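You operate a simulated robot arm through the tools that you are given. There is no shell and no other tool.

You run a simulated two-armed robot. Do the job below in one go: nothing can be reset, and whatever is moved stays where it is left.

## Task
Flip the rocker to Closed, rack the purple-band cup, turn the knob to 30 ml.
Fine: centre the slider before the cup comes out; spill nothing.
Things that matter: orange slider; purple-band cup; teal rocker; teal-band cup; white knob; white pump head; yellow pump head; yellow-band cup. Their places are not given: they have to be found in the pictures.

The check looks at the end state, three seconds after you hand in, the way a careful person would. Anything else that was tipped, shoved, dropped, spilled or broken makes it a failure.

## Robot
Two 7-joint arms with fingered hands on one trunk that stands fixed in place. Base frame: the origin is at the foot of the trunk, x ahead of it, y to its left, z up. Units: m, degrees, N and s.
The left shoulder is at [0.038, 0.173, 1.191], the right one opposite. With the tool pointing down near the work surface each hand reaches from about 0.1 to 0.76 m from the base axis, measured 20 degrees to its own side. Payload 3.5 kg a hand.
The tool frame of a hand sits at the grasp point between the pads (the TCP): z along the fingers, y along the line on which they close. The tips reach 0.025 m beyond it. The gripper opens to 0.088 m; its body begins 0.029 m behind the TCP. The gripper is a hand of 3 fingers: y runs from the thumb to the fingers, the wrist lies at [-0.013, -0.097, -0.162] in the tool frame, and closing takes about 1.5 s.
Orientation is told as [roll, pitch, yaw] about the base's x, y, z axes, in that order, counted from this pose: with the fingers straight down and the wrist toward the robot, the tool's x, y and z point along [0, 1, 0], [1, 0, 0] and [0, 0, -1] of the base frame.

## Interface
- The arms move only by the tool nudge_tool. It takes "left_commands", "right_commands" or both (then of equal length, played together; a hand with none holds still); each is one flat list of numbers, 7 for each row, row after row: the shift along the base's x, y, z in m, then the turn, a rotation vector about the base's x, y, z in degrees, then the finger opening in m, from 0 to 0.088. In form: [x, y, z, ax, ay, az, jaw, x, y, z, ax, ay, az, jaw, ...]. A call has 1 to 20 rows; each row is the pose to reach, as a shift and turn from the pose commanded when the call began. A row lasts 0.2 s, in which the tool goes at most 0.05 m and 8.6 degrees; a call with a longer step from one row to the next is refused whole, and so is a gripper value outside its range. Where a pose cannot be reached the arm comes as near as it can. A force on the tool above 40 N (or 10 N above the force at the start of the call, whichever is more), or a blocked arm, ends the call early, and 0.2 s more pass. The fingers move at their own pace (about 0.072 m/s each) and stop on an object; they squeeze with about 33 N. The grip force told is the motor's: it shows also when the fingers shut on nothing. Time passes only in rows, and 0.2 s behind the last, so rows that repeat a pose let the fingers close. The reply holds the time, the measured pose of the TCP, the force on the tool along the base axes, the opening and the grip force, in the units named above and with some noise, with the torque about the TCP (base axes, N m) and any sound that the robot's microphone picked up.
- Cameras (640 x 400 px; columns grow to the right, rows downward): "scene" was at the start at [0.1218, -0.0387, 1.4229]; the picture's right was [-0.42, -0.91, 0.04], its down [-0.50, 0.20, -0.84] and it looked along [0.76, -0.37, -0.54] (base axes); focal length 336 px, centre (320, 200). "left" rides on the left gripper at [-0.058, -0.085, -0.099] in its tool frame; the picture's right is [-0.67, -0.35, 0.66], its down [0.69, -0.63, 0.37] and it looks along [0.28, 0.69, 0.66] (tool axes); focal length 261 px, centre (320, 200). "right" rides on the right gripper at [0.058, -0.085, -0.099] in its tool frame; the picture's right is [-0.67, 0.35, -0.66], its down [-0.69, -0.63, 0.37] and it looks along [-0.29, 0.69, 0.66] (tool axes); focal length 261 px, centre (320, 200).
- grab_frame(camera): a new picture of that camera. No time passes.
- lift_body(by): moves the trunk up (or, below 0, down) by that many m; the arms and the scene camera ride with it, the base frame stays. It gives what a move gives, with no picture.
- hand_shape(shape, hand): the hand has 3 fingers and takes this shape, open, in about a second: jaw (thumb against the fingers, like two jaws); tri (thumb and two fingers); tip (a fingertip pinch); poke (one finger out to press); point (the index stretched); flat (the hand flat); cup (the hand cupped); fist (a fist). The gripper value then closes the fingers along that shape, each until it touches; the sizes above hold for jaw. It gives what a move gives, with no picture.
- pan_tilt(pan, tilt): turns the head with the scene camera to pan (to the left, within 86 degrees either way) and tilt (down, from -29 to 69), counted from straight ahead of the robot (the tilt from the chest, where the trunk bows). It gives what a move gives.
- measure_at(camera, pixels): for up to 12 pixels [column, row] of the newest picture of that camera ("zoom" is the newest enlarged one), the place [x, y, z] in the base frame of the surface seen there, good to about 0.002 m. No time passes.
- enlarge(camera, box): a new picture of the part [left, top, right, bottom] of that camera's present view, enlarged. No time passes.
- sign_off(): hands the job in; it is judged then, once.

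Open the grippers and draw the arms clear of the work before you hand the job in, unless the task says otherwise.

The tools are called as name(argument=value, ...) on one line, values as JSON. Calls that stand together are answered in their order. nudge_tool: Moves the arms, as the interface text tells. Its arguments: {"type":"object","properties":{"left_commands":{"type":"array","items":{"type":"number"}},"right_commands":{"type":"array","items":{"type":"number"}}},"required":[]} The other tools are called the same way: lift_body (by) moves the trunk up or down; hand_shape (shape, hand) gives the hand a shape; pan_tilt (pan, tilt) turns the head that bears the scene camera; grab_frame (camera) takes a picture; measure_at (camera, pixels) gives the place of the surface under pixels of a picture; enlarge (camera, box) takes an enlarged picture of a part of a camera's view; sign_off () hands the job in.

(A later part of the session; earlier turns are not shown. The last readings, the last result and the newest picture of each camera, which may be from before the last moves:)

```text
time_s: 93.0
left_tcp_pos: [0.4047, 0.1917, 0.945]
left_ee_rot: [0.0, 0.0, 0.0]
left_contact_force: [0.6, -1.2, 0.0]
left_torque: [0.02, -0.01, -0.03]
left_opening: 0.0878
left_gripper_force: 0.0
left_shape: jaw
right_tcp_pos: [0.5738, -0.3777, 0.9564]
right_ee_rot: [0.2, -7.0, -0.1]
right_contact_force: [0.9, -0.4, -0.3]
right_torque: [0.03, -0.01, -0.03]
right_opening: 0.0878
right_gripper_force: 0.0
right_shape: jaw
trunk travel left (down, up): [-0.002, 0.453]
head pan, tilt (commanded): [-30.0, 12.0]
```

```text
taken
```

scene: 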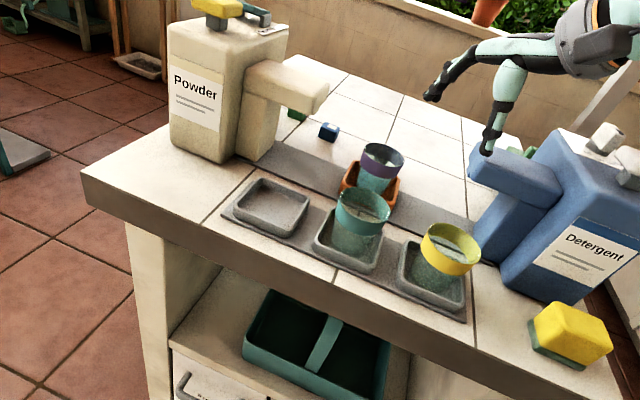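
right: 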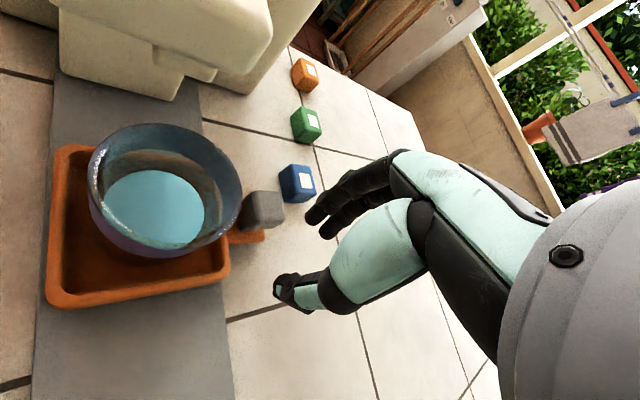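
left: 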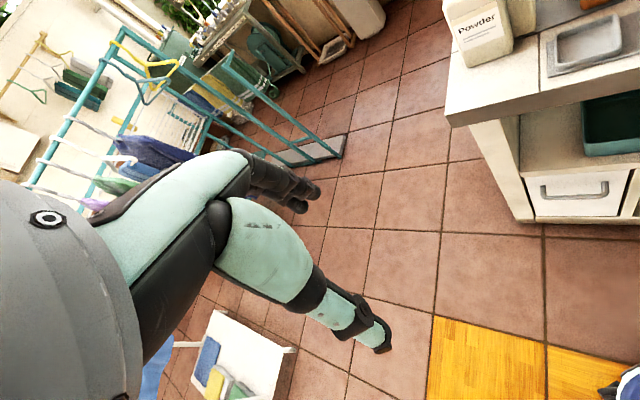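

I verify the centring by measuring slider walls, both pillars/nozzles and bay 2 in this view.

enlarge(camera="scene", box=[310, 130, 430, 240])

measure_at(camera="zoom", pixels=[[165, 200], [175, 165], [190, 120], [475, 205], [465, 240], [480, 180], [200, 140], [150, 215], [470, 225], [250, 105], [300, 90], [440, 130]])

enlarge(camera="scene", box=[240, 60, 360, 160])

measure_at(camera="zoom", pixels=[[440, 150], [460, 130], [420, 165], [400, 180], [150, 380], [200, 330], [180, 250], [220, 270], [450, 110], [445, 170], [430, 140], [380, 190]])

enlarge(camera="scene", box=[440, 130, 580, 250])

measure_at(camera="zoom", pixels=[[130, 130], [140, 150], [150, 120], [135, 170], [200, 200], [160, 300], [170, 350], [190, 280], [145, 140], [180, 180], [175, 320], [140, 110]])

```text
3.64 times, centred on (370, 185) of scene
```

zoom: 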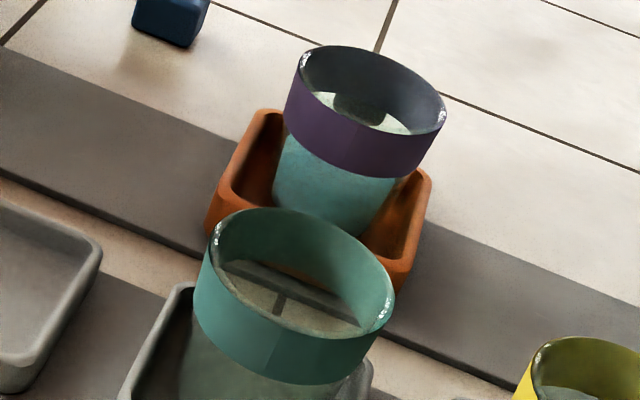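

```text
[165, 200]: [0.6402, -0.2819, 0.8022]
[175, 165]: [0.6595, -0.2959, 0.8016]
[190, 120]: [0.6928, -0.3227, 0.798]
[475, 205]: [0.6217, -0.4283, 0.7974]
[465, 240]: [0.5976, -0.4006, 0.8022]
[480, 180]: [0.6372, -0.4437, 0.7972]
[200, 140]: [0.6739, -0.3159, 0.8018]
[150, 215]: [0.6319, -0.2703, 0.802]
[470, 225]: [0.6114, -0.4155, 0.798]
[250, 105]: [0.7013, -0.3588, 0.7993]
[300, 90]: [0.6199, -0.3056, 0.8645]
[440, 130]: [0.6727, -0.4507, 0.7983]
```

```text
4.00 times, centred on (300, 110) of scene
```

zoom: 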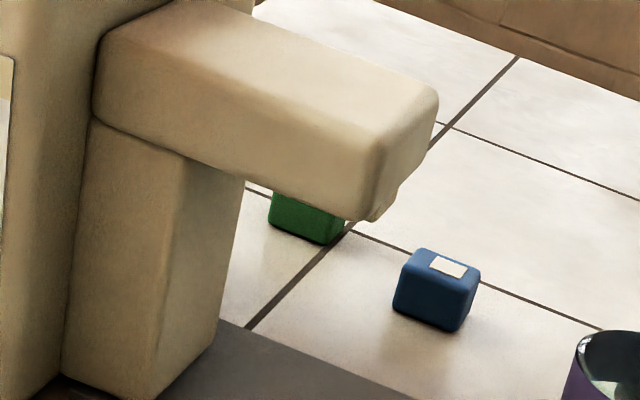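

```text
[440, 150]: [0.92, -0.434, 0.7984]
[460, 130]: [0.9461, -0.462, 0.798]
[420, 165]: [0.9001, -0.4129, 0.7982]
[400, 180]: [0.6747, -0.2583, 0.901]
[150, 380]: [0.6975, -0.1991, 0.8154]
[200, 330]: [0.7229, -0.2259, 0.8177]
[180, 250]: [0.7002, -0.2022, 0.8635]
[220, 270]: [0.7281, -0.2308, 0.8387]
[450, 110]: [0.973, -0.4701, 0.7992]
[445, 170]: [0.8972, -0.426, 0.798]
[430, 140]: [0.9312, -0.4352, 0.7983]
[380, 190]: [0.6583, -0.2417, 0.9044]
```

```text
3.33 times, centred on (510, 190) of scene
```

zoom: 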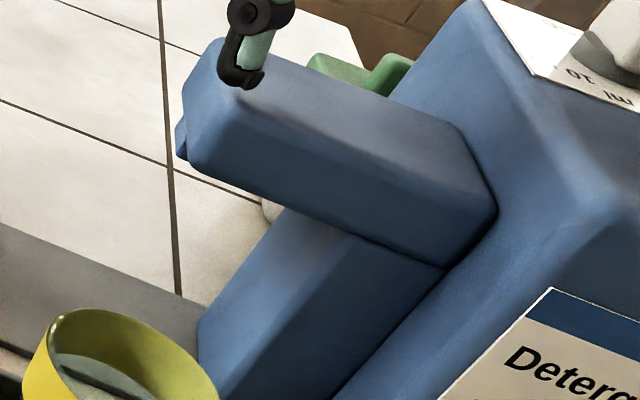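

```text
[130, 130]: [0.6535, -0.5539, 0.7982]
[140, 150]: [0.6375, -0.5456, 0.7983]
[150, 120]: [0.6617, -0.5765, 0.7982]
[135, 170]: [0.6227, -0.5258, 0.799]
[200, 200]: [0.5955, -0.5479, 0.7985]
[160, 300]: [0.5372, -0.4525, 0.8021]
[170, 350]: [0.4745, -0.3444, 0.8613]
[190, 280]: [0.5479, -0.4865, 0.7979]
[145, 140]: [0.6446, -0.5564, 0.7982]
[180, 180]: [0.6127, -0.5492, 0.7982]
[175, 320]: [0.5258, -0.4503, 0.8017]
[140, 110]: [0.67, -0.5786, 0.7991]
```

Powder pillar face reads e −0.3515 and its nozzle end −0.2945. I measure the detergent nozzle end/pillar and slider walls once more.

measure_at(camera="zoom", pixels=[[195, 120], [192, 140], [200, 100], [205, 80], [220, 340], [230, 320], [240, 360], [215, 350], [188, 110], [195, 155], [205, 160], [250, 290]])

enlarge(camera="scene", box=[310, 130, 430, 240])

measure_at(camera="zoom", pixels=[[222, 175], [240, 140], [255, 118], [210, 215], [428, 180], [422, 200], [410, 240], [405, 262], [215, 225], [430, 195], [262, 112], [412, 170]])

```text
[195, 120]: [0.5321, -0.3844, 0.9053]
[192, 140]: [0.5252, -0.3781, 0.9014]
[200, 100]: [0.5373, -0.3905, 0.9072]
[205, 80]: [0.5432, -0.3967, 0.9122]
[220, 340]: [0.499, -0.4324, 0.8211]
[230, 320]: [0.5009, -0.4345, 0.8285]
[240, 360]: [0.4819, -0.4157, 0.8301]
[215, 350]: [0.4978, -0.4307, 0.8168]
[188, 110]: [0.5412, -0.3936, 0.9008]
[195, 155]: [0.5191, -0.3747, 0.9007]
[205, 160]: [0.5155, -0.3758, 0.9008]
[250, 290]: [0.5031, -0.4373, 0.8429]
```

```text
3.64 times, centred on (370, 185) of scene
```

zoom: 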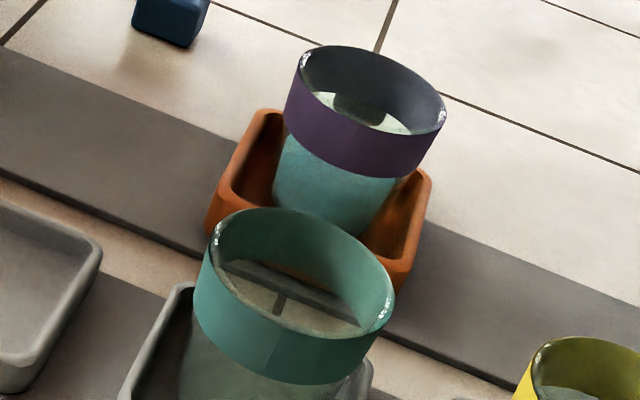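

```text
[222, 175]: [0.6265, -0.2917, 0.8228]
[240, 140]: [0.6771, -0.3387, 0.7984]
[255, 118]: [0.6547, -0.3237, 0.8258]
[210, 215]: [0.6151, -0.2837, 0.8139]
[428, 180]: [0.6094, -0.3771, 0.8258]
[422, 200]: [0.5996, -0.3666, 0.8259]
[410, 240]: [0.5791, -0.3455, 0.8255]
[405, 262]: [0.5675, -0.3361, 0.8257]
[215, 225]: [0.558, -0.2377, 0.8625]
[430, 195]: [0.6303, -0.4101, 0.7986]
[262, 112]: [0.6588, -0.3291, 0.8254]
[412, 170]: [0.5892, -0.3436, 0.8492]
```

Everything agrees: slider centre −0.1993 against nozzle and pillar midpoints −0.1993, so it is centred. Next I measure the cup's present position, bay 1, and the powder bottle's near corner for the carry.

measure_at(camera="zoom", pixels=[[350, 140], [310, 120], [400, 150], [330, 60], [400, 80], [440, 110], [300, 70], [360, 50], [380, 60], [350, 200], [320, 180], [430, 130]])

enlarge(camera="scene", box=[160, 30, 340, 250])

measure_at(camera="zoom", pixels=[[220, 230], [260, 215], [240, 150], [280, 120], [200, 100], [270, 270], [300, 330], [350, 320], [290, 360], [230, 340], [260, 300], [310, 290]])

```text
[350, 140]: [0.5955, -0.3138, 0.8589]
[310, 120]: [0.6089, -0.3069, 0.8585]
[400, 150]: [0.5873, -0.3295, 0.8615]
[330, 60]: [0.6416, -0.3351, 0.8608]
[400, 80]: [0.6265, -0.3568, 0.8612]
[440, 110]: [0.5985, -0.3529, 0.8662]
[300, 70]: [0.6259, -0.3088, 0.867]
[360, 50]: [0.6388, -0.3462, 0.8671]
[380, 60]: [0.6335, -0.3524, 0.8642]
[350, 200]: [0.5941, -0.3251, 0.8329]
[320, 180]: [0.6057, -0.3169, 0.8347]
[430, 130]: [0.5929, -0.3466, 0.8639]
```

```text
1.82 times, centred on (250, 140) of scene
```

zoom: 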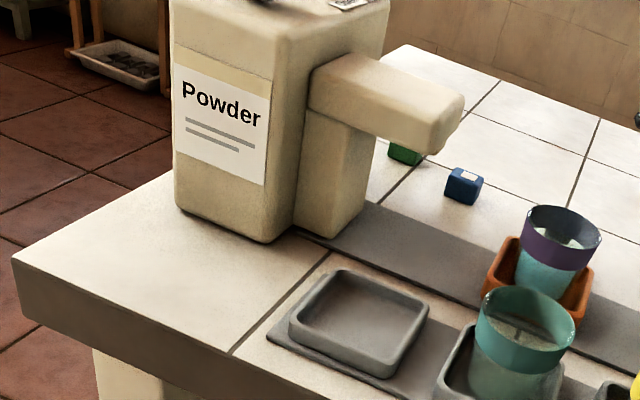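

```text
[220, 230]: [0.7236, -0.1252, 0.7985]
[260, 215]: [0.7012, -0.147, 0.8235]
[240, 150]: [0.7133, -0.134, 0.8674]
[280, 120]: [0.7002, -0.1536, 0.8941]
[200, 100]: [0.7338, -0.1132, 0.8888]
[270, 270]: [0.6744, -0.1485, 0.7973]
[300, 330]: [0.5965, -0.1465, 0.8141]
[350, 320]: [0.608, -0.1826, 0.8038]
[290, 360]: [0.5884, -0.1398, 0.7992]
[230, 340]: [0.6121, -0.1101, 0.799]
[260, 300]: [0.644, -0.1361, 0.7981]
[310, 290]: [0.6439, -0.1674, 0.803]
```

The cup centre is (0.615,-0.333), radius ≈0.027, rim 0.868; bay 1's centre is (0.600,-0.187). Before grasping, I dry-run the empty hand over bay 1 to make sure the placing pose is reachable.

nudge_tool(right_commands=[0.005, 0.03, 0, 0, 0, 0, 0.088, 0.01, 0.06, 0, 0, 0, 0, 0.088, 0.015, 0.09, 0, 0, 0, 0, 0.088])

nudge_tool(right_commands=[0.004, 0.03, 0, 0, 0, 0, 0.088, 0.008, 0.06, 0, 0, 0, 0, 0.088, 0.012, 0.1, 0, 0, 0, 0, 0.088])

grab_frame(camera="scene")

```text
time_s: 93.8
left_tcp_pos: [0.4041, 0.1925, 0.9461]
left_ee_rot: [-0.1, 0.0, 0.0]
left_contact_force: [0.0, -0.7, 1.7]
left_torque: [0.0, 0.03, 0.01]
left_opening: 0.0878
left_gripper_force: 0.1
left_shape: jaw
right_tcp_pos: [0.5885, -0.2862, 0.9559]
right_ee_rot: [0.0, -6.9, -0.2]
right_contact_force: [-0.7, 0.7, -0.5]
right_torque: [-0.01, 0.0, 0.01]
right_opening: 0.088
right_gripper_force: 0.0
right_shape: jaw
trunk travel left (down, up): [-0.002, 0.453]
head pan, tilt (commanded): [-30.0, 12.0]
```

```text
time_s: 94.6
left_tcp_pos: [0.4049, 0.192, 0.9455]
left_ee_rot: [-0.1, 0.1, 0.0]
left_contact_force: [0.6, -0.2, -0.2]
left_torque: [-0.01, 0.0, 0.04]
left_opening: 0.0875
left_gripper_force: 0.0
left_shape: jaw
right_tcp_pos: [0.6015, -0.1853, 0.9558]
right_ee_rot: [0.2, -6.8, -0.1]
right_contact_force: [0.6, 0.5, -0.1]
right_torque: [0.01, 0.03, -0.03]
right_opening: 0.0878
right_gripper_force: 0.1
right_shape: jaw
trunk travel left (down, up): [-0.002, 0.453]
head pan, tilt (commanded): [-30.0, 12.0]
```

```text
taken
```

scene: 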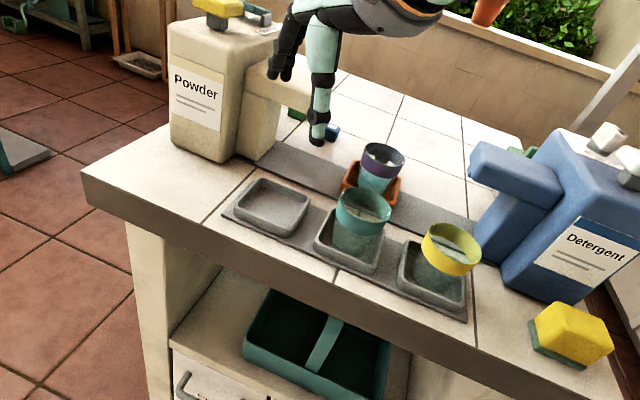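

Reachable. I also test lowering to the placing height over the empty bay.

nudge_tool(right_commands=[0, 0, -0.03, 0, 0, 0, 0.088, 0, 0, -0.06, 0, 0, 0, 0.088, 0, 0, -0.09, 0, 0, 0, 0.088])

enlarge(camera="scene", box=[160, 50, 400, 250])

grab_frame(camera="right")

```text
time_s: 95.4
left_tcp_pos: [0.4034, 0.1914, 0.9455]
left_ee_rot: [0.0, 0.0, 0.0]
left_contact_force: [-0.4, 0.0, 0.3]
left_torque: [-0.01, -0.01, -0.01]
left_opening: 0.0875
left_gripper_force: 0.0
left_shape: jaw
right_tcp_pos: [0.6014, -0.1864, 0.8655]
right_ee_rot: [0.2, -6.9, -0.2]
right_contact_force: [-0.1, -0.5, -0.1]
right_torque: [-0.02, -0.02, -0.01]
right_opening: 0.0877
right_gripper_force: 0.1
right_shape: jaw
trunk travel left (down, up): [-0.002, 0.453]
head pan, tilt (commanded): [-30.0, 12.0]
```

```text
2.00 times, centred on (280, 150) of scene
```

zoom: 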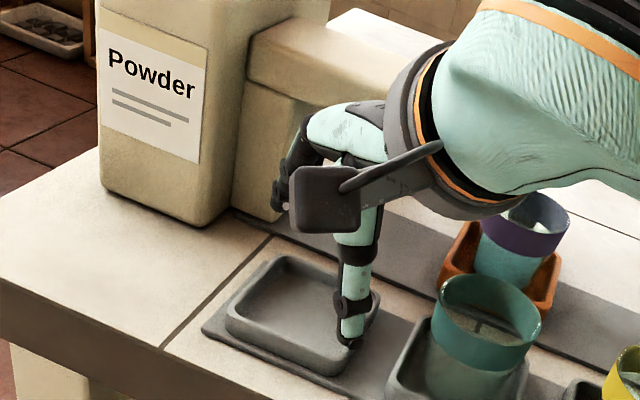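

```text
taken
```

right: 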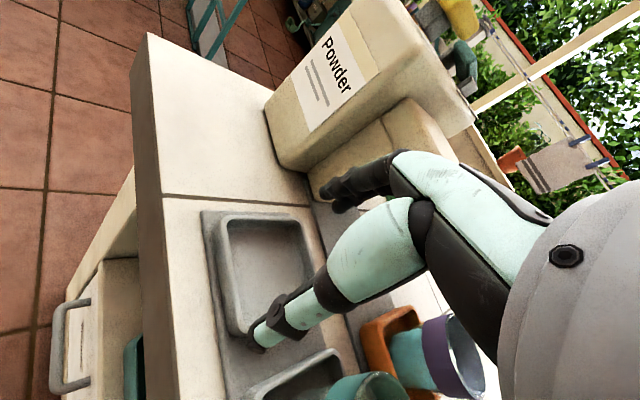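

The placing pose is reachable without contact. I measure bay 1's rim corners to refine its centre.

measure_at(camera="zoom", pixels=[[285, 258], [230, 318], [338, 368], [278, 265], [236, 312], [325, 362], [270, 310], [300, 330], [375, 300], [250, 330], [300, 355], [265, 275]])

```text
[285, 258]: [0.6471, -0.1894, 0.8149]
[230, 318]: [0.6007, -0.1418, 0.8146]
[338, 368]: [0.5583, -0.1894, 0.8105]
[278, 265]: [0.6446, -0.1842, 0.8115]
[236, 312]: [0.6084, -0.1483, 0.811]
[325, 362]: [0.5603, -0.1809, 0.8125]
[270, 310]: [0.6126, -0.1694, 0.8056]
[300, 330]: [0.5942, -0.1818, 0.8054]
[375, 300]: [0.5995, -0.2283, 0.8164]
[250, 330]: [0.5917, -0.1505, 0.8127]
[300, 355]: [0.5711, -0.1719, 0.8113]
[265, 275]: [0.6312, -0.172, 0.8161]
```

Bay 1's centre is (0.601,-0.187), floor z 0.8055 (slider floor ≈0.809). A grasp should be exactly vertical, so I test zero tilt here and up to carrying height.

nudge_tool(right_commands=[0, 0, 0, -0.2, 6.9, 0.2, 0.088])

nudge_tool(right_commands=[0, 0, 0.02, 0, 0, 0, 0.088, 0, 0, 0.04, 0, 0, 0, 0.088, 0, 0, 0.06, 0, 0, 0, 0.088, 0, 0, 0.075, 0, 0, 0, 0.088])

```text
time_s: 95.8
left_tcp_pos: [0.4052, 0.1918, 0.9448]
left_ee_rot: [0.0, 0.2, 0.0]
left_contact_force: [1.3, -0.1, 1.3]
left_torque: [0.03, -0.02, -0.03]
left_opening: 0.0878
left_gripper_force: 0.0
left_shape: jaw
right_tcp_pos: [0.6002, -0.1863, 0.8667]
right_ee_rot: [0.0, -0.2, 0.1]
right_contact_force: [0.4, 1.0, -0.7]
right_torque: [-0.01, 0.05, -0.01]
right_opening: 0.0876
right_gripper_force: 0.0
right_shape: jaw
trunk travel left (down, up): [-0.002, 0.453]
head pan, tilt (commanded): [-30.0, 12.0]
```

```text
time_s: 96.8
left_tcp_pos: [0.4037, 0.1929, 0.9459]
left_ee_rot: [0.0, -0.1, 0.1]
left_contact_force: [0.3, 0.9, -0.6]
left_torque: [0.04, 0.03, -0.02]
left_opening: 0.0875
left_gripper_force: 0.1
left_shape: jaw
right_tcp_pos: [0.6009, -0.1868, 0.9417]
right_ee_rot: [0.0, -0.1, 0.1]
right_contact_force: [-0.4, 0.3, 0.4]
right_torque: [-0.03, -0.02, 0.0]
right_opening: 0.0879
right_gripper_force: 0.1
right_shape: jaw
trunk travel left (down, up): [-0.002, 0.453]
head pan, tilt (commanded): [-30.0, 12.0]
```

Zero tilt works at carrying height. I go to above the purple cup along the same path the carry will take in reverse.

nudge_tool(right_commands=[0.003, -0.03, 0, 0, 0, 0, 0.088, 0.006, -0.06, 0, 0, 0, 0, 0.088, 0.009, -0.09, 0, 0, 0, 0, 0.088, 0.012, -0.12, 0, 0, 0, 0, 0.088, 0.0141, -0.1459, 0, 0, 0, 0, 0.088])

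grab_frame(camera="right")

enlarge(camera="scene", box=[310, 80, 480, 240])

```text
time_s: 98.0
left_tcp_pos: [0.4042, 0.1917, 0.9467]
left_ee_rot: [0.0, 0.0, 0.0]
left_contact_force: [-0.1, -0.2, -0.8]
left_torque: [0.02, 0.0, -0.02]
left_opening: 0.0877
left_gripper_force: 0.0
left_shape: jaw
right_tcp_pos: [0.6148, -0.3334, 0.9414]
right_ee_rot: [0.0, 0.0, 0.0]
right_contact_force: [-0.1, 0.1, 0.3]
right_torque: [-0.01, 0.0, 0.0]
right_opening: 0.0877
right_gripper_force: 0.1
right_shape: jaw
trunk travel left (down, up): [-0.002, 0.453]
head pan, tilt (commanded): [-30.0, 12.0]
```

```text
taken
```

right: 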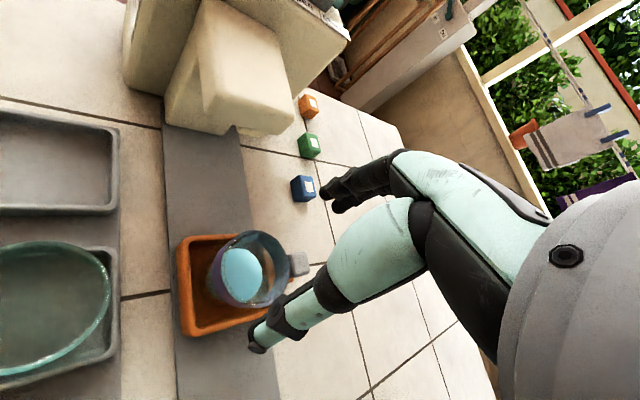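

```text
2.50 times, centred on (395, 160) of scene
```

zoom: 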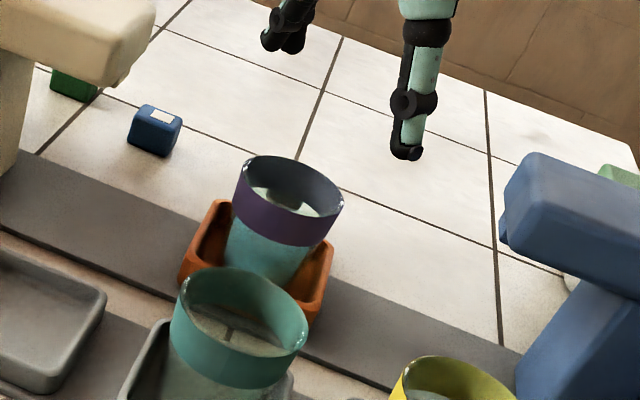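

TCP is over the cup axis. I lower to just above the rim and check the alignment.

nudge_tool(right_commands=[0, 0, -0.015, 0, 0, 0, 0.088, 0, 0, -0.03, 0, 0, 0, 0.088, 0, 0, -0.04, 0, 0, 0, 0.088])

enlarge(camera="right", box=[180, 130, 400, 370])

enlarge(camera="scene", box=[310, 80, 480, 240])

```text
time_s: 98.8
left_tcp_pos: [0.4034, 0.1922, 0.9457]
left_ee_rot: [0.0, 0.1, 0.0]
left_contact_force: [0.0, 0.5, 0.1]
left_torque: [-0.01, -0.03, -0.03]
left_opening: 0.0875
left_gripper_force: 0.0
left_shape: jaw
right_tcp_pos: [0.6143, -0.3313, 0.9031]
right_ee_rot: [-0.1, 0.0, 0.0]
right_contact_force: [0.0, 0.0, -0.2]
right_torque: [0.0, 0.02, 0.01]
right_opening: 0.0874
right_gripper_force: 0.0
right_shape: jaw
trunk travel left (down, up): [-0.002, 0.453]
head pan, tilt (commanded): [-30.0, 12.0]
```

```text
1.67 times, centred on (290, 250) of right
```

zoom: 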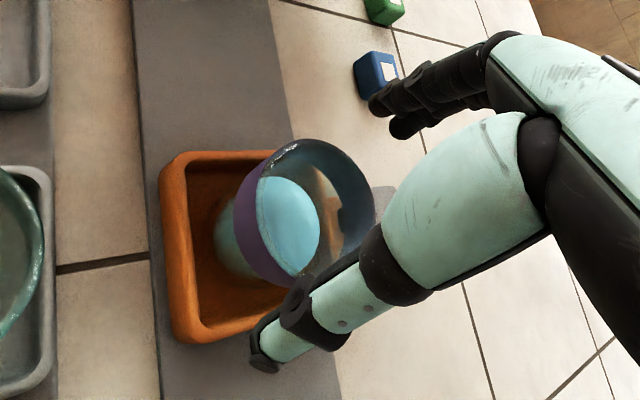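

```text
2.50 times, centred on (395, 160) of scene
```

zoom: 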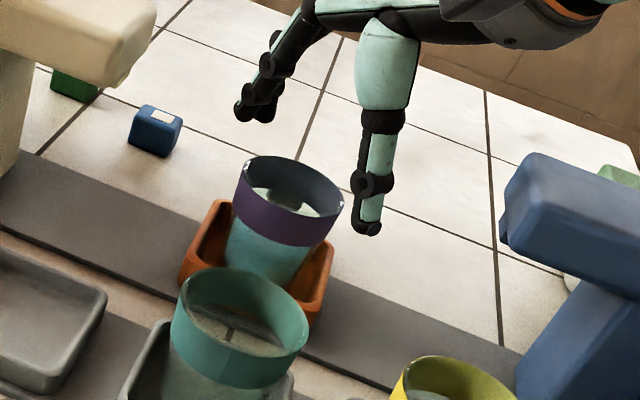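

The rim lies between fingers and thumb. I lower to grasp height, tips staying above the slider walls.

nudge_tool(right_commands=[0, -0.001, -0.012, 0, 0, 0, 0.088, 0, -0.0015, -0.024, 0, 0, 0, 0.088, 0, -0.0015, -0.034, 0, 0, 0, 0.088, 0, -0.0015, -0.041, 0, 0, 0, 0.088])

enlarge(camera="right", box=[180, 130, 400, 370])

enlarge(camera="scene", box=[330, 100, 450, 220])

```text
time_s: 99.8
left_tcp_pos: [0.4038, 0.1919, 0.9448]
left_ee_rot: [0.0, 0.0, 0.0]
left_contact_force: [0.1, 0.0, -0.3]
left_torque: [0.02, 0.03, 0.0]
left_opening: 0.088
left_gripper_force: 0.1
left_shape: jaw
right_tcp_pos: [0.6148, -0.3341, 0.8606]
right_ee_rot: [0.0, -0.1, 0.1]
right_contact_force: [0.8, 0.3, -0.2]
right_torque: [0.01, 0.0, -0.02]
right_opening: 0.0878
right_gripper_force: 0.0
right_shape: jaw
trunk travel left (down, up): [-0.002, 0.453]
head pan, tilt (commanded): [-30.0, 12.0]
```

```text
1.67 times, centred on (290, 250) of right
```

zoom: 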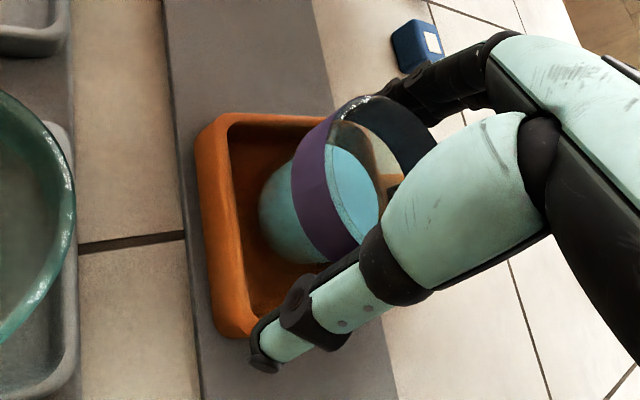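

```text
3.33 times, centred on (390, 160) of scene
```

zoom: 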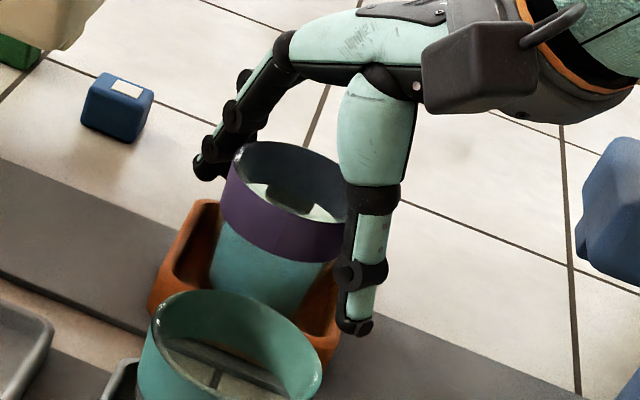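

The cup is centred in the jaw. I close slowly in small opening steps.

nudge_tool(right_commands=[0, 0, 0, 0, 0, 0, 0.078, 0, 0, 0, 0, 0, 0, 0.07, 0, 0, 0, 0, 0, 0, 0.065, 0, 0, 0, 0, 0, 0, 0.062, 0, 0, 0, 0, 0, 0, 0.059, 0, 0, 0, 0, 0, 0, 0.057])

enlarge(camera="scene", box=[330, 100, 450, 220])

enlarge(camera="right", box=[180, 130, 400, 370])

```text
time_s: 101.2
left_tcp_pos: [0.404, 0.1924, 0.9456]
left_ee_rot: [0.0, 0.1, 0.0]
left_contact_force: [-0.4, 0.6, 0.1]
left_torque: [-0.01, 0.06, -0.02]
left_opening: 0.0877
left_gripper_force: 0.1
left_shape: jaw
right_tcp_pos: [0.6142, -0.3338, 0.8611]
right_ee_rot: [0.0, 0.0, -0.1]
right_contact_force: [-0.2, 0.4, -0.4]
right_torque: [-0.03, -0.05, -0.02]
right_opening: 0.0576
right_gripper_force: 0.2
right_shape: jaw
trunk travel left (down, up): [-0.002, 0.453]
head pan, tilt (commanded): [-30.0, 12.0]
```

```text
3.33 times, centred on (390, 160) of scene
```

zoom: 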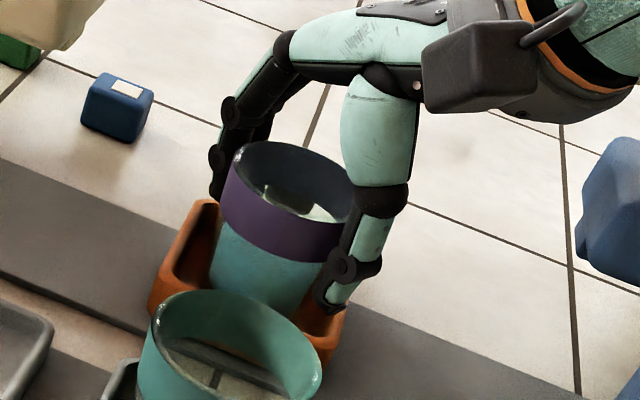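

```text
1.67 times, centred on (290, 250) of right
```

zoom: 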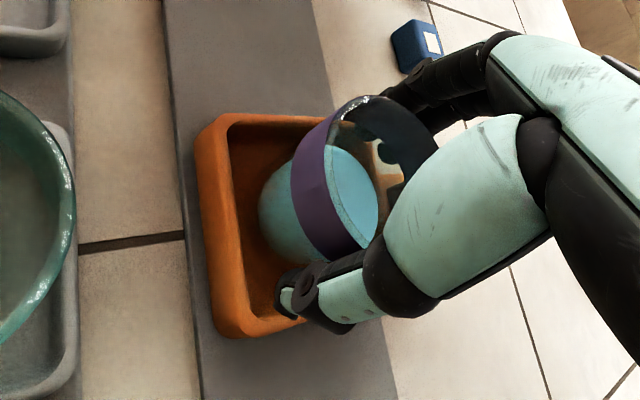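

Almost touching at 0.0576. I close further onto the band.

nudge_tool(right_commands=[0, 0, 0, 0, 0, 0, 0.0555, 0, 0, 0, 0, 0, 0, 0.054, 0, 0, 0, 0, 0, 0, 0.0525, 0, 0, 0, 0, 0, 0, 0.051, 0, 0, 0, 0, 0, 0, 0.049, 0, 0, 0, 0, 0, 0, 0.047])

enlarge(camera="scene", box=[330, 100, 450, 220])

enlarge(camera="right", box=[180, 130, 400, 370])

```text
time_s: 102.6
left_tcp_pos: [0.4035, 0.192, 0.9457]
left_ee_rot: [0.0, -0.1, 0.0]
left_contact_force: [-0.4, -0.8, 0.7]
left_torque: [0.04, -0.01, -0.02]
left_opening: 0.0878
left_gripper_force: 0.2
left_shape: jaw
right_tcp_pos: [0.614, -0.3341, 0.8598]
right_ee_rot: [0.0, 0.0, 0.0]
right_contact_force: [-0.5, -0.3, 0.3]
right_torque: [-0.01, -0.01, 0.0]
right_opening: 0.0478
right_gripper_force: 0.0
right_shape: jaw
trunk travel left (down, up): [-0.002, 0.453]
head pan, tilt (commanded): [-30.0, 12.0]
```

```text
3.33 times, centred on (390, 160) of scene
```

zoom: 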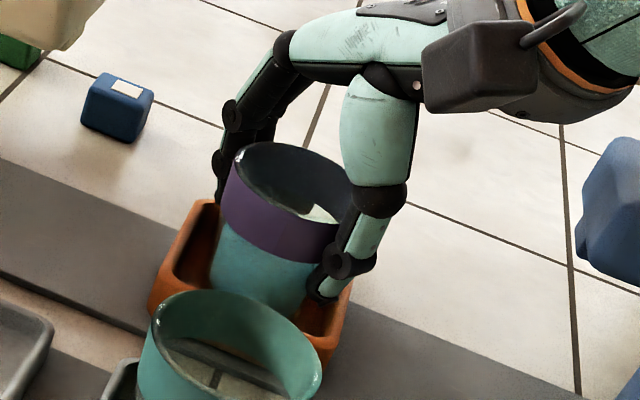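

```text
1.67 times, centred on (290, 250) of right
```

zoom: 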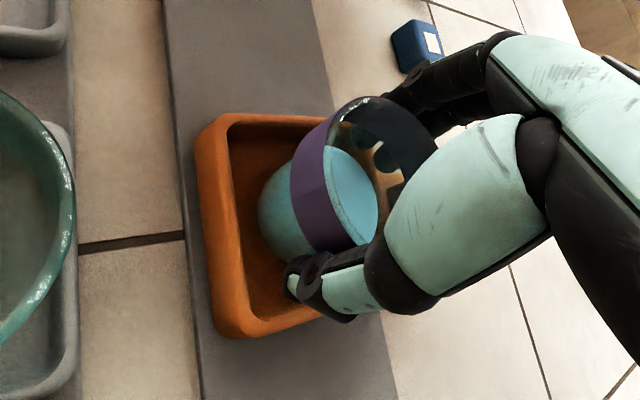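

No grip force yet at 0.048; the fingertips are below the band where the cup is narrower. I continue closing.

nudge_tool(right_commands=[0, 0, 0, 0, 0, 0, 0.0455, 0, 0, 0, 0, 0, 0, 0.044, 0, 0, 0, 0, 0, 0, 0.0425, 0, 0, 0, 0, 0, 0, 0.041, 0, 0, 0, 0, 0, 0, 0.0395])

enlarge(camera="scene", box=[330, 100, 450, 220])

enlarge(camera="right", box=[180, 130, 400, 370])

```text
time_s: 103.8
left_tcp_pos: [0.4041, 0.1911, 0.9453]
left_ee_rot: [0.1, 0.0, 0.0]
left_contact_force: [-0.8, 0.2, -0.2]
left_torque: [0.02, 0.0, 0.0]
left_opening: 0.0875
left_gripper_force: 0.1
left_shape: jaw
right_tcp_pos: [0.6141, -0.3342, 0.8607]
right_ee_rot: [0.0, 0.0, 0.0]
right_contact_force: [0.1, -0.2, -1.2]
right_torque: [-0.02, -0.02, -0.05]
right_opening: 0.0411
right_gripper_force: 33.0
right_shape: jaw
trunk travel left (down, up): [-0.002, 0.453]
head pan, tilt (commanded): [-30.0, 12.0]
```

```text
3.33 times, centred on (390, 160) of scene
```

zoom: 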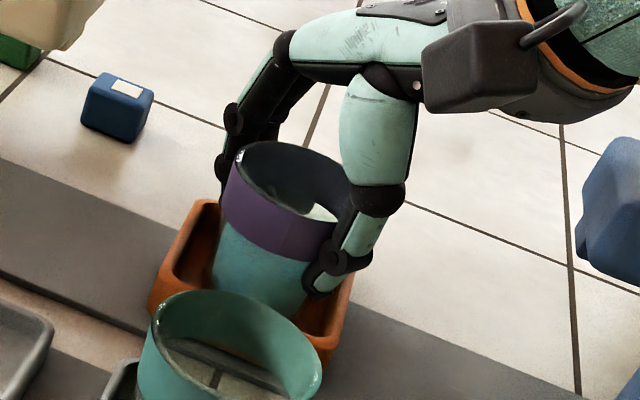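

```text
1.67 times, centred on (290, 250) of right
```

zoom: 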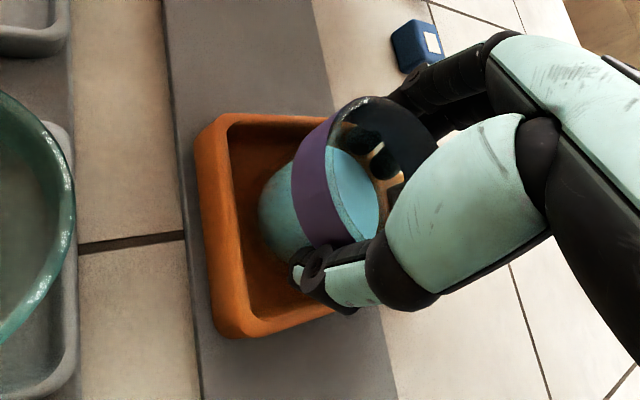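

Gripped at 33 N, with the fingertips under the band as a ledge. I lift very gently first and look.

nudge_tool(right_commands=[0, 0, 0.001, 0, 0, 0, 0.036, 0, 0, 0.003, 0, 0, 0, 0.036, 0, 0, 0.006, 0, 0, 0, 0.036, 0, 0, 0.01, 0, 0, 0, 0.036])

enlarge(camera="scene", box=[330, 100, 450, 220])

enlarge(camera="right", box=[180, 130, 400, 370])

```text
time_s: 104.8
left_tcp_pos: [0.4047, 0.1919, 0.9448]
left_ee_rot: [0.0, 0.0, 0.0]
left_contact_force: [1.3, 0.8, 0.2]
left_torque: [-0.02, 0.02, -0.01]
left_opening: 0.0878
left_gripper_force: 0.1
left_shape: jaw
right_tcp_pos: [0.6142, -0.3344, 0.8707]
right_ee_rot: [0.0, 0.0, 0.0]
right_contact_force: [-0.3, 0.5, 0.2]
right_torque: [0.01, 0.0, -0.03]
right_opening: 0.0414
right_gripper_force: 32.7
right_shape: jaw
trunk travel left (down, up): [-0.002, 0.453]
head pan, tilt (commanded): [-30.0, 12.0]
```

```text
3.33 times, centred on (390, 160) of scene
```

zoom: 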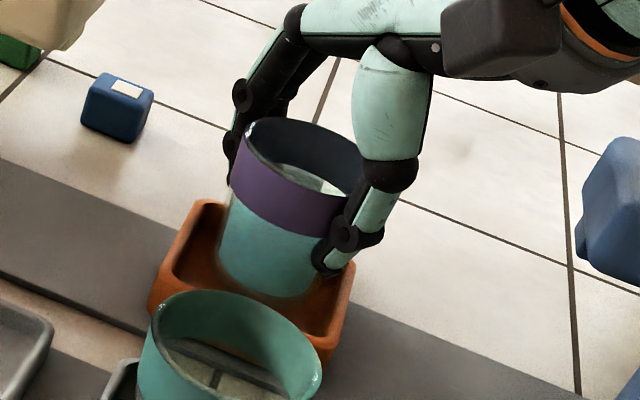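

```text
1.67 times, centred on (290, 250) of right
```

zoom: 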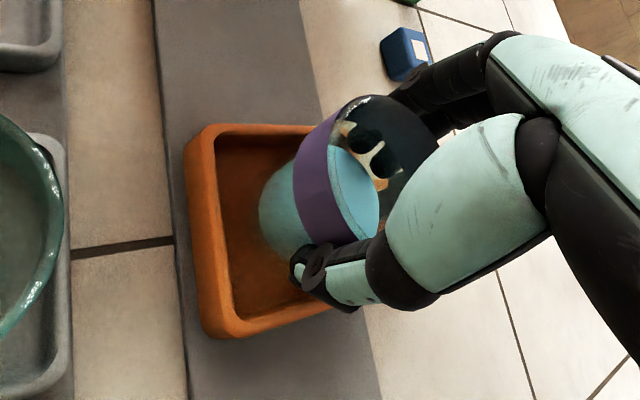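

The cup came up cleanly and upright; the slider stayed put. I lift on smoothly to carrying height.

nudge_tool(right_commands=[0, 0, 0.003, 0, 0, 0, 0.036, 0, 0, 0.008, 0, 0, 0, 0.036, 0, 0, 0.014, 0, 0, 0, 0.036, 0, 0, 0.021, 0, 0, 0, 0.036, 0, 0, 0.028, 0, 0, 0, 0.036, 0, 0, 0.035, 0, 0, 0, 0.036, 0, 0, 0.042, 0, 0, 0, 0.036, 0, 0, 0.048, 0, 0, 0, 0.036, 0, 0, 0.053, 0, 0, 0, 0.036, 0, 0, 0.056, 0, 0, 0, 0.036])

grab_frame(camera="scene")

grab_frame(camera="right")

```text
time_s: 107.0
left_tcp_pos: [0.404, 0.1917, 0.9448]
left_ee_rot: [0.0, 0.0, -0.1]
left_contact_force: [1.2, 0.3, 0.2]
left_torque: [0.0, 0.0, 0.0]
left_opening: 0.0876
left_gripper_force: 0.2
left_shape: jaw
right_tcp_pos: [0.6152, -0.3341, 0.9273]
right_ee_rot: [0.0, 0.0, 0.0]
right_contact_force: [-0.1, -0.6, -0.5]
right_torque: [-0.03, 0.03, 0.0]
right_opening: 0.0411
right_gripper_force: 33.4
right_shape: jaw
trunk travel left (down, up): [-0.002, 0.453]
head pan, tilt (commanded): [-30.0, 12.0]
```

```text
taken
```

scene: 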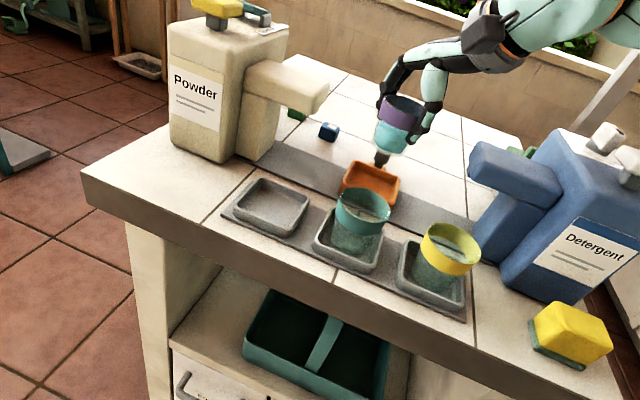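

```text
taken
```

right: 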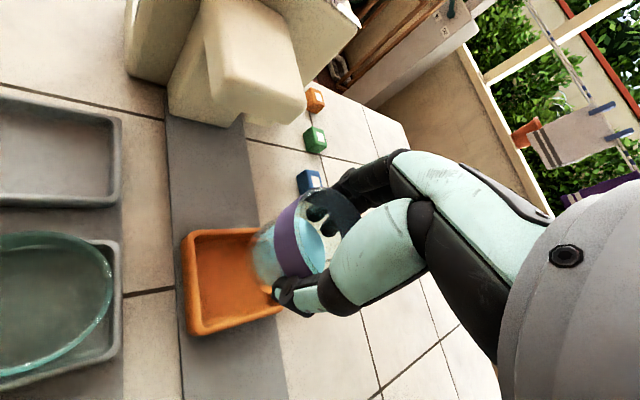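

The cup hangs level, its bottom above the other cups' rims. I carry it smoothly over to bay 1, keeping clear of the powder nozzle.

nudge_tool(right_commands=[-0.001, 0.003, 0, 0, 0, 0, 0.036, -0.003, 0.009, 0, 0, 0, 0, 0.036, -0.005, 0.018, 0, 0, 0, 0, 0.036, -0.007, 0.029, 0, 0, 0, 0, 0.036, -0.009, 0.041, 0, 0, 0, 0, 0.036, -0.011, 0.053, 0, 0, 0, 0, 0.036, -0.0125, 0.065, 0, 0, 0, 0, 0.036, -0.0135, 0.077, 0, 0, 0, 0, 0.036, -0.0142, 0.089, 0, 0, 0, 0, 0.036, -0.0142, 0.101, 0, 0, 0, 0, 0.036, -0.0142, 0.112, 0, 0, 0, 0, 0.036, -0.0142, 0.122, 0, 0, 0, 0, 0.036, -0.0142, 0.131, 0, 0, 0, 0, 0.036, -0.0142, 0.138, 0, 0, 0, 0, 0.036, -0.0142, 0.143, 0, 0, 0, 0, 0.036, -0.0142, 0.146, 0, 0, 0, 0, 0.036, -0.0142, 0.1471, 0, 0, 0, 0, 0.036])

grab_frame(camera="scene")

grab_frame(camera="right")

```text
time_s: 110.6
left_tcp_pos: [0.4048, 0.1912, 0.9452]
left_ee_rot: [0.0, 0.0, -0.1]
left_contact_force: [-0.4, -0.1, -0.4]
left_torque: [0.0, 0.04, -0.02]
left_opening: 0.0876
left_gripper_force: 0.1
left_shape: jaw
right_tcp_pos: [0.6004, -0.1861, 0.9271]
right_ee_rot: [0.0, -0.1, 0.1]
right_contact_force: [-0.9, -1.0, -0.9]
right_torque: [0.0, 0.01, 0.0]
right_opening: 0.0407
right_gripper_force: 32.9
right_shape: jaw
trunk travel left (down, up): [-0.002, 0.453]
head pan, tilt (commanded): [-30.0, 12.0]
```

```text
taken
```

scene: 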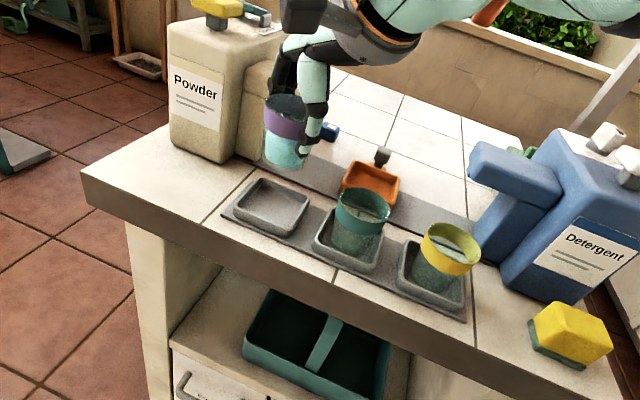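

```text
taken
```

right: 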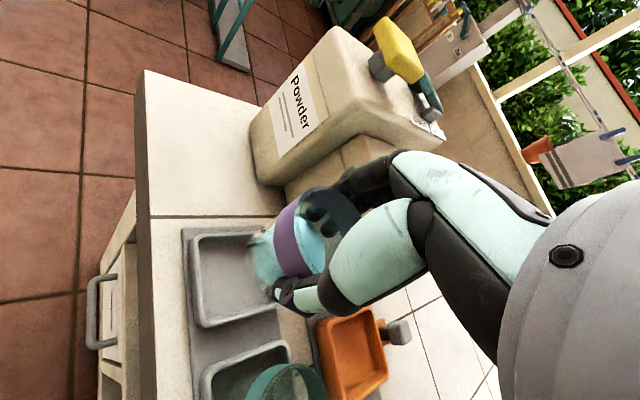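

The cup is over bay 1. I measure its band to compare its axis with the bay centre before lowering.

enlarge(camera="scene", box=[210, 80, 350, 250])

measure_at(camera="zoom", pixels=[[252, 100], [270, 110], [295, 115], [320, 105], [260, 60], [250, 80], [260, 190], [280, 195], [310, 190], [240, 185], [275, 165], [300, 205]])

```text
2.35 times, centred on (280, 165) of scene
```

zoom: 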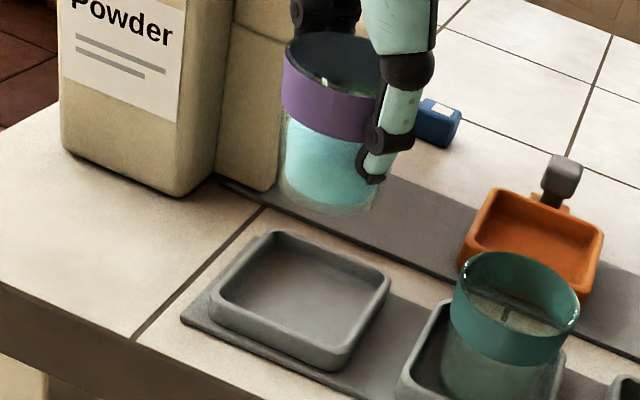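

```text
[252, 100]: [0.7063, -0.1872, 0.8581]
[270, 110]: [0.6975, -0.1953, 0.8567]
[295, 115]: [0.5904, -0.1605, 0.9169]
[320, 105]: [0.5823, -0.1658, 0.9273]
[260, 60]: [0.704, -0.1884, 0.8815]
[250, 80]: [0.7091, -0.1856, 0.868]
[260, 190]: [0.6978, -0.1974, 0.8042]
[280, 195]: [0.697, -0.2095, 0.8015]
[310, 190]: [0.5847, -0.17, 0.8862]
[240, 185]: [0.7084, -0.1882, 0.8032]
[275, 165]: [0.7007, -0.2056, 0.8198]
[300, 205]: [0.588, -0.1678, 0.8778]
```

The cup axis is at about (0.600,-0.186), right over the bay. I lower it smoothly to about 1 cm above the floor.

nudge_tool(right_commands=[0, 0, -0.003, 0, 0, 0, 0.036, 0, 0, -0.008, 0, 0, 0, 0.036, 0, 0, -0.014, 0, 0, 0, 0.036, 0, 0, -0.021, 0, 0, 0, 0.036, 0, 0, -0.028, 0, 0, 0, 0.036, 0, 0, -0.035, 0, 0, 0, 0.036, 0, 0, -0.042, 0, 0, 0, 0.036, 0, 0, -0.048, 0, 0, 0, 0.036, 0, 0, -0.053, 0, 0, 0, 0.036, 0, 0, -0.057, 0, 0, 0, 0.036, 0, 0, -0.059, 0, 0, 0, 0.036, 0, 0, -0.06, 0, 0, 0, 0.036])

enlarge(camera="scene", box=[210, 100, 350, 250])

enlarge(camera="right", box=[150, 150, 400, 370])

```text
time_s: 113.2
left_tcp_pos: [0.404, 0.1907, 0.9464]
left_ee_rot: [0.0, 0.0, 0.0]
left_contact_force: [0.3, -0.8, 0.6]
left_torque: [-0.01, 0.01, 0.0]
left_opening: 0.0877
left_gripper_force: 0.1
left_shape: jaw
right_tcp_pos: [0.6004, -0.1875, 0.8658]
right_ee_rot: [0.0, 0.0, 0.0]
right_contact_force: [0.0, -0.2, -0.6]
right_torque: [0.02, -0.01, -0.04]
right_opening: 0.0407
right_gripper_force: 32.9
right_shape: jaw
trunk travel left (down, up): [-0.002, 0.453]
head pan, tilt (commanded): [-30.0, 12.0]
```

```text
2.67 times, centred on (280, 175) of scene
```

zoom: 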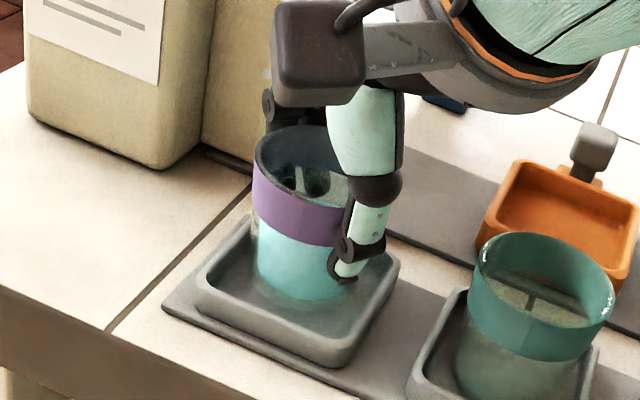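

```text
1.82 times, centred on (275, 260) of right
```

zoom: 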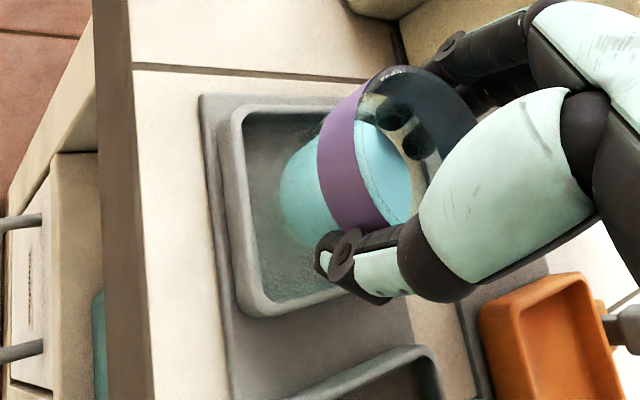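

About 1 cm above the floor and centred in the bay. I lower the rest slowly and watch the vertical force.

nudge_tool(right_commands=[0, 0, -0.002, 0, 0, 0, 0.036, 0, 0, -0.004, 0, 0, 0, 0.036, 0, 0, -0.006, 0, 0, 0, 0.036, 0, 0, -0.0075, 0, 0, 0, 0.036, 0, 0, -0.0085, 0, 0, 0, 0.036])

enlarge(camera="scene", box=[220, 110, 330, 220])

```text
time_s: 114.4
left_tcp_pos: [0.4034, 0.1913, 0.9449]
left_ee_rot: [0.0, 0.0, 0.0]
left_contact_force: [0.2, 0.1, 0.2]
left_torque: [-0.01, 0.01, 0.0]
left_opening: 0.0874
left_gripper_force: 0.0
left_shape: jaw
right_tcp_pos: [0.6004, -0.1872, 0.8572]
right_ee_rot: [0.0, -0.1, 0.0]
right_contact_force: [0.5, 0.4, -0.1]
right_torque: [-0.04, -0.01, 0.0]
right_opening: 0.0406
right_gripper_force: 33.2
right_shape: jaw
trunk travel left (down, up): [-0.002, 0.453]
head pan, tilt (commanded): [-30.0, 12.0]
```

```text
3.64 times, centred on (275, 165) of scene
```

zoom: 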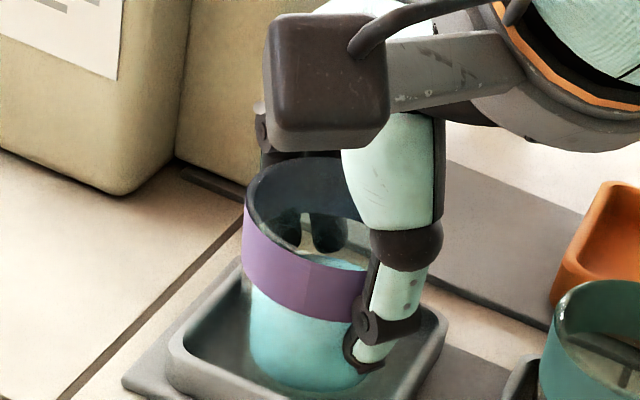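

No contact yet. I lower by another 1–2 mm.

nudge_tool(right_commands=[0, 0, -0.0007, 0, 0, 0, 0.036, 0, 0, -0.0015, 0, 0, 0, 0.036])

enlarge(camera="scene", box=[230, 150, 310, 220])

measure_at(camera="zoom", pixels=[[260, 330], [260, 345], [260, 355], [260, 365], [300, 350], [300, 370], [220, 330], [330, 375], [260, 300], [200, 340], [150, 330], [300, 390]])

```text
time_s: 115.0
left_tcp_pos: [0.4035, 0.1922, 0.9457]
left_ee_rot: [0.0, 0.0, -0.1]
left_contact_force: [0.3, 0.3, 0.4]
left_torque: [0.01, -0.01, 0.0]
left_opening: 0.0877
left_gripper_force: 0.1
left_shape: jaw
right_tcp_pos: [0.5997, -0.1867, 0.8569]
right_ee_rot: [0.0, 0.0, 0.0]
right_contact_force: [0.1, 0.1, -0.2]
right_torque: [-0.01, 0.0, -0.01]
right_opening: 0.0407
right_gripper_force: 32.7
right_shape: jaw
trunk travel left (down, up): [-0.002, 0.453]
head pan, tilt (commanded): [-30.0, 12.0]
```

```text
5.71 times, centred on (270, 185) of scene
```

zoom: 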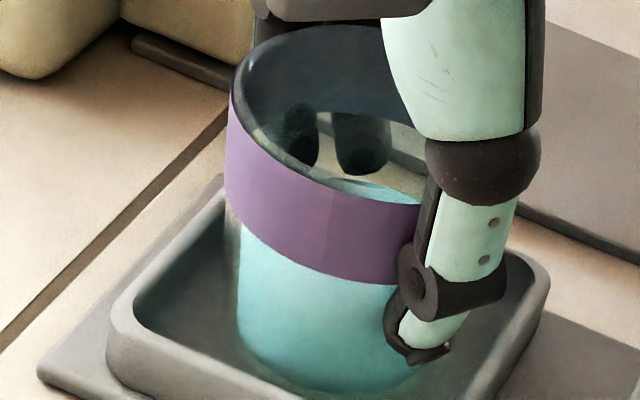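

```text
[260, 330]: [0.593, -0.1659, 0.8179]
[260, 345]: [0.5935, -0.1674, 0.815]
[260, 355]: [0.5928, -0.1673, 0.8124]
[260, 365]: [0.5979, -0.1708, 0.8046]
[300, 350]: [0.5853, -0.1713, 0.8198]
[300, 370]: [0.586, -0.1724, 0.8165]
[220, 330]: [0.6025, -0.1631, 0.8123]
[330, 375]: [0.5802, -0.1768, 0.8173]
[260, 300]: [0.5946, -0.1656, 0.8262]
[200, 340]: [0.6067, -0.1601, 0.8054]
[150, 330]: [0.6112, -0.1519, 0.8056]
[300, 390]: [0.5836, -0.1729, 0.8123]
```

The cup's lower edge is still a couple of millimetres up. I lower in 1 mm steps until it touches.

nudge_tool(right_commands=[0, 0, -0.001, 0, 0, 0, 0.036, 0, 0, -0.002, 0, 0, 0, 0.036])

nudge_tool(right_commands=[0, 0, -0.001, 0, 0, 0, 0.036])

```text
time_s: 115.6
left_tcp_pos: [0.4038, 0.1909, 0.9459]
left_ee_rot: [0.0, 0.0, 0.0]
left_contact_force: [-0.2, 0.5, 0.3]
left_torque: [-0.03, 0.02, -0.01]
left_opening: 0.0877
left_gripper_force: 0.1
left_shape: jaw
right_tcp_pos: [0.6011, -0.1875, 0.8546]
right_ee_rot: [0.0, -0.1, 0.1]
right_contact_force: [0.5, -0.2, 2.7]
right_torque: [-0.01, -0.09, 0.01]
right_opening: 0.0406
right_gripper_force: 33.0
right_shape: jaw
trunk travel left (down, up): [-0.002, 0.453]
head pan, tilt (commanded): [-30.0, 12.0]
```

```text
time_s: 116.0
left_tcp_pos: [0.4045, 0.1929, 0.9466]
left_ee_rot: [0.1, 0.0, -0.1]
left_contact_force: [0.1, 0.0, 0.6]
left_torque: [0.0, 0.0, 0.0]
left_opening: 0.0876
left_gripper_force: 0.3
left_shape: jaw
right_tcp_pos: [0.5993, -0.1869, 0.8544]
right_ee_rot: [-0.1, -0.1, 0.1]
right_contact_force: [0.4, -0.4, 5.5]
right_torque: [0.0, -0.14, -0.03]
right_opening: 0.0406
right_gripper_force: 33.3
right_shape: jaw
trunk travel left (down, up): [-0.002, 0.453]
head pan, tilt (commanded): [-30.0, 12.0]
```

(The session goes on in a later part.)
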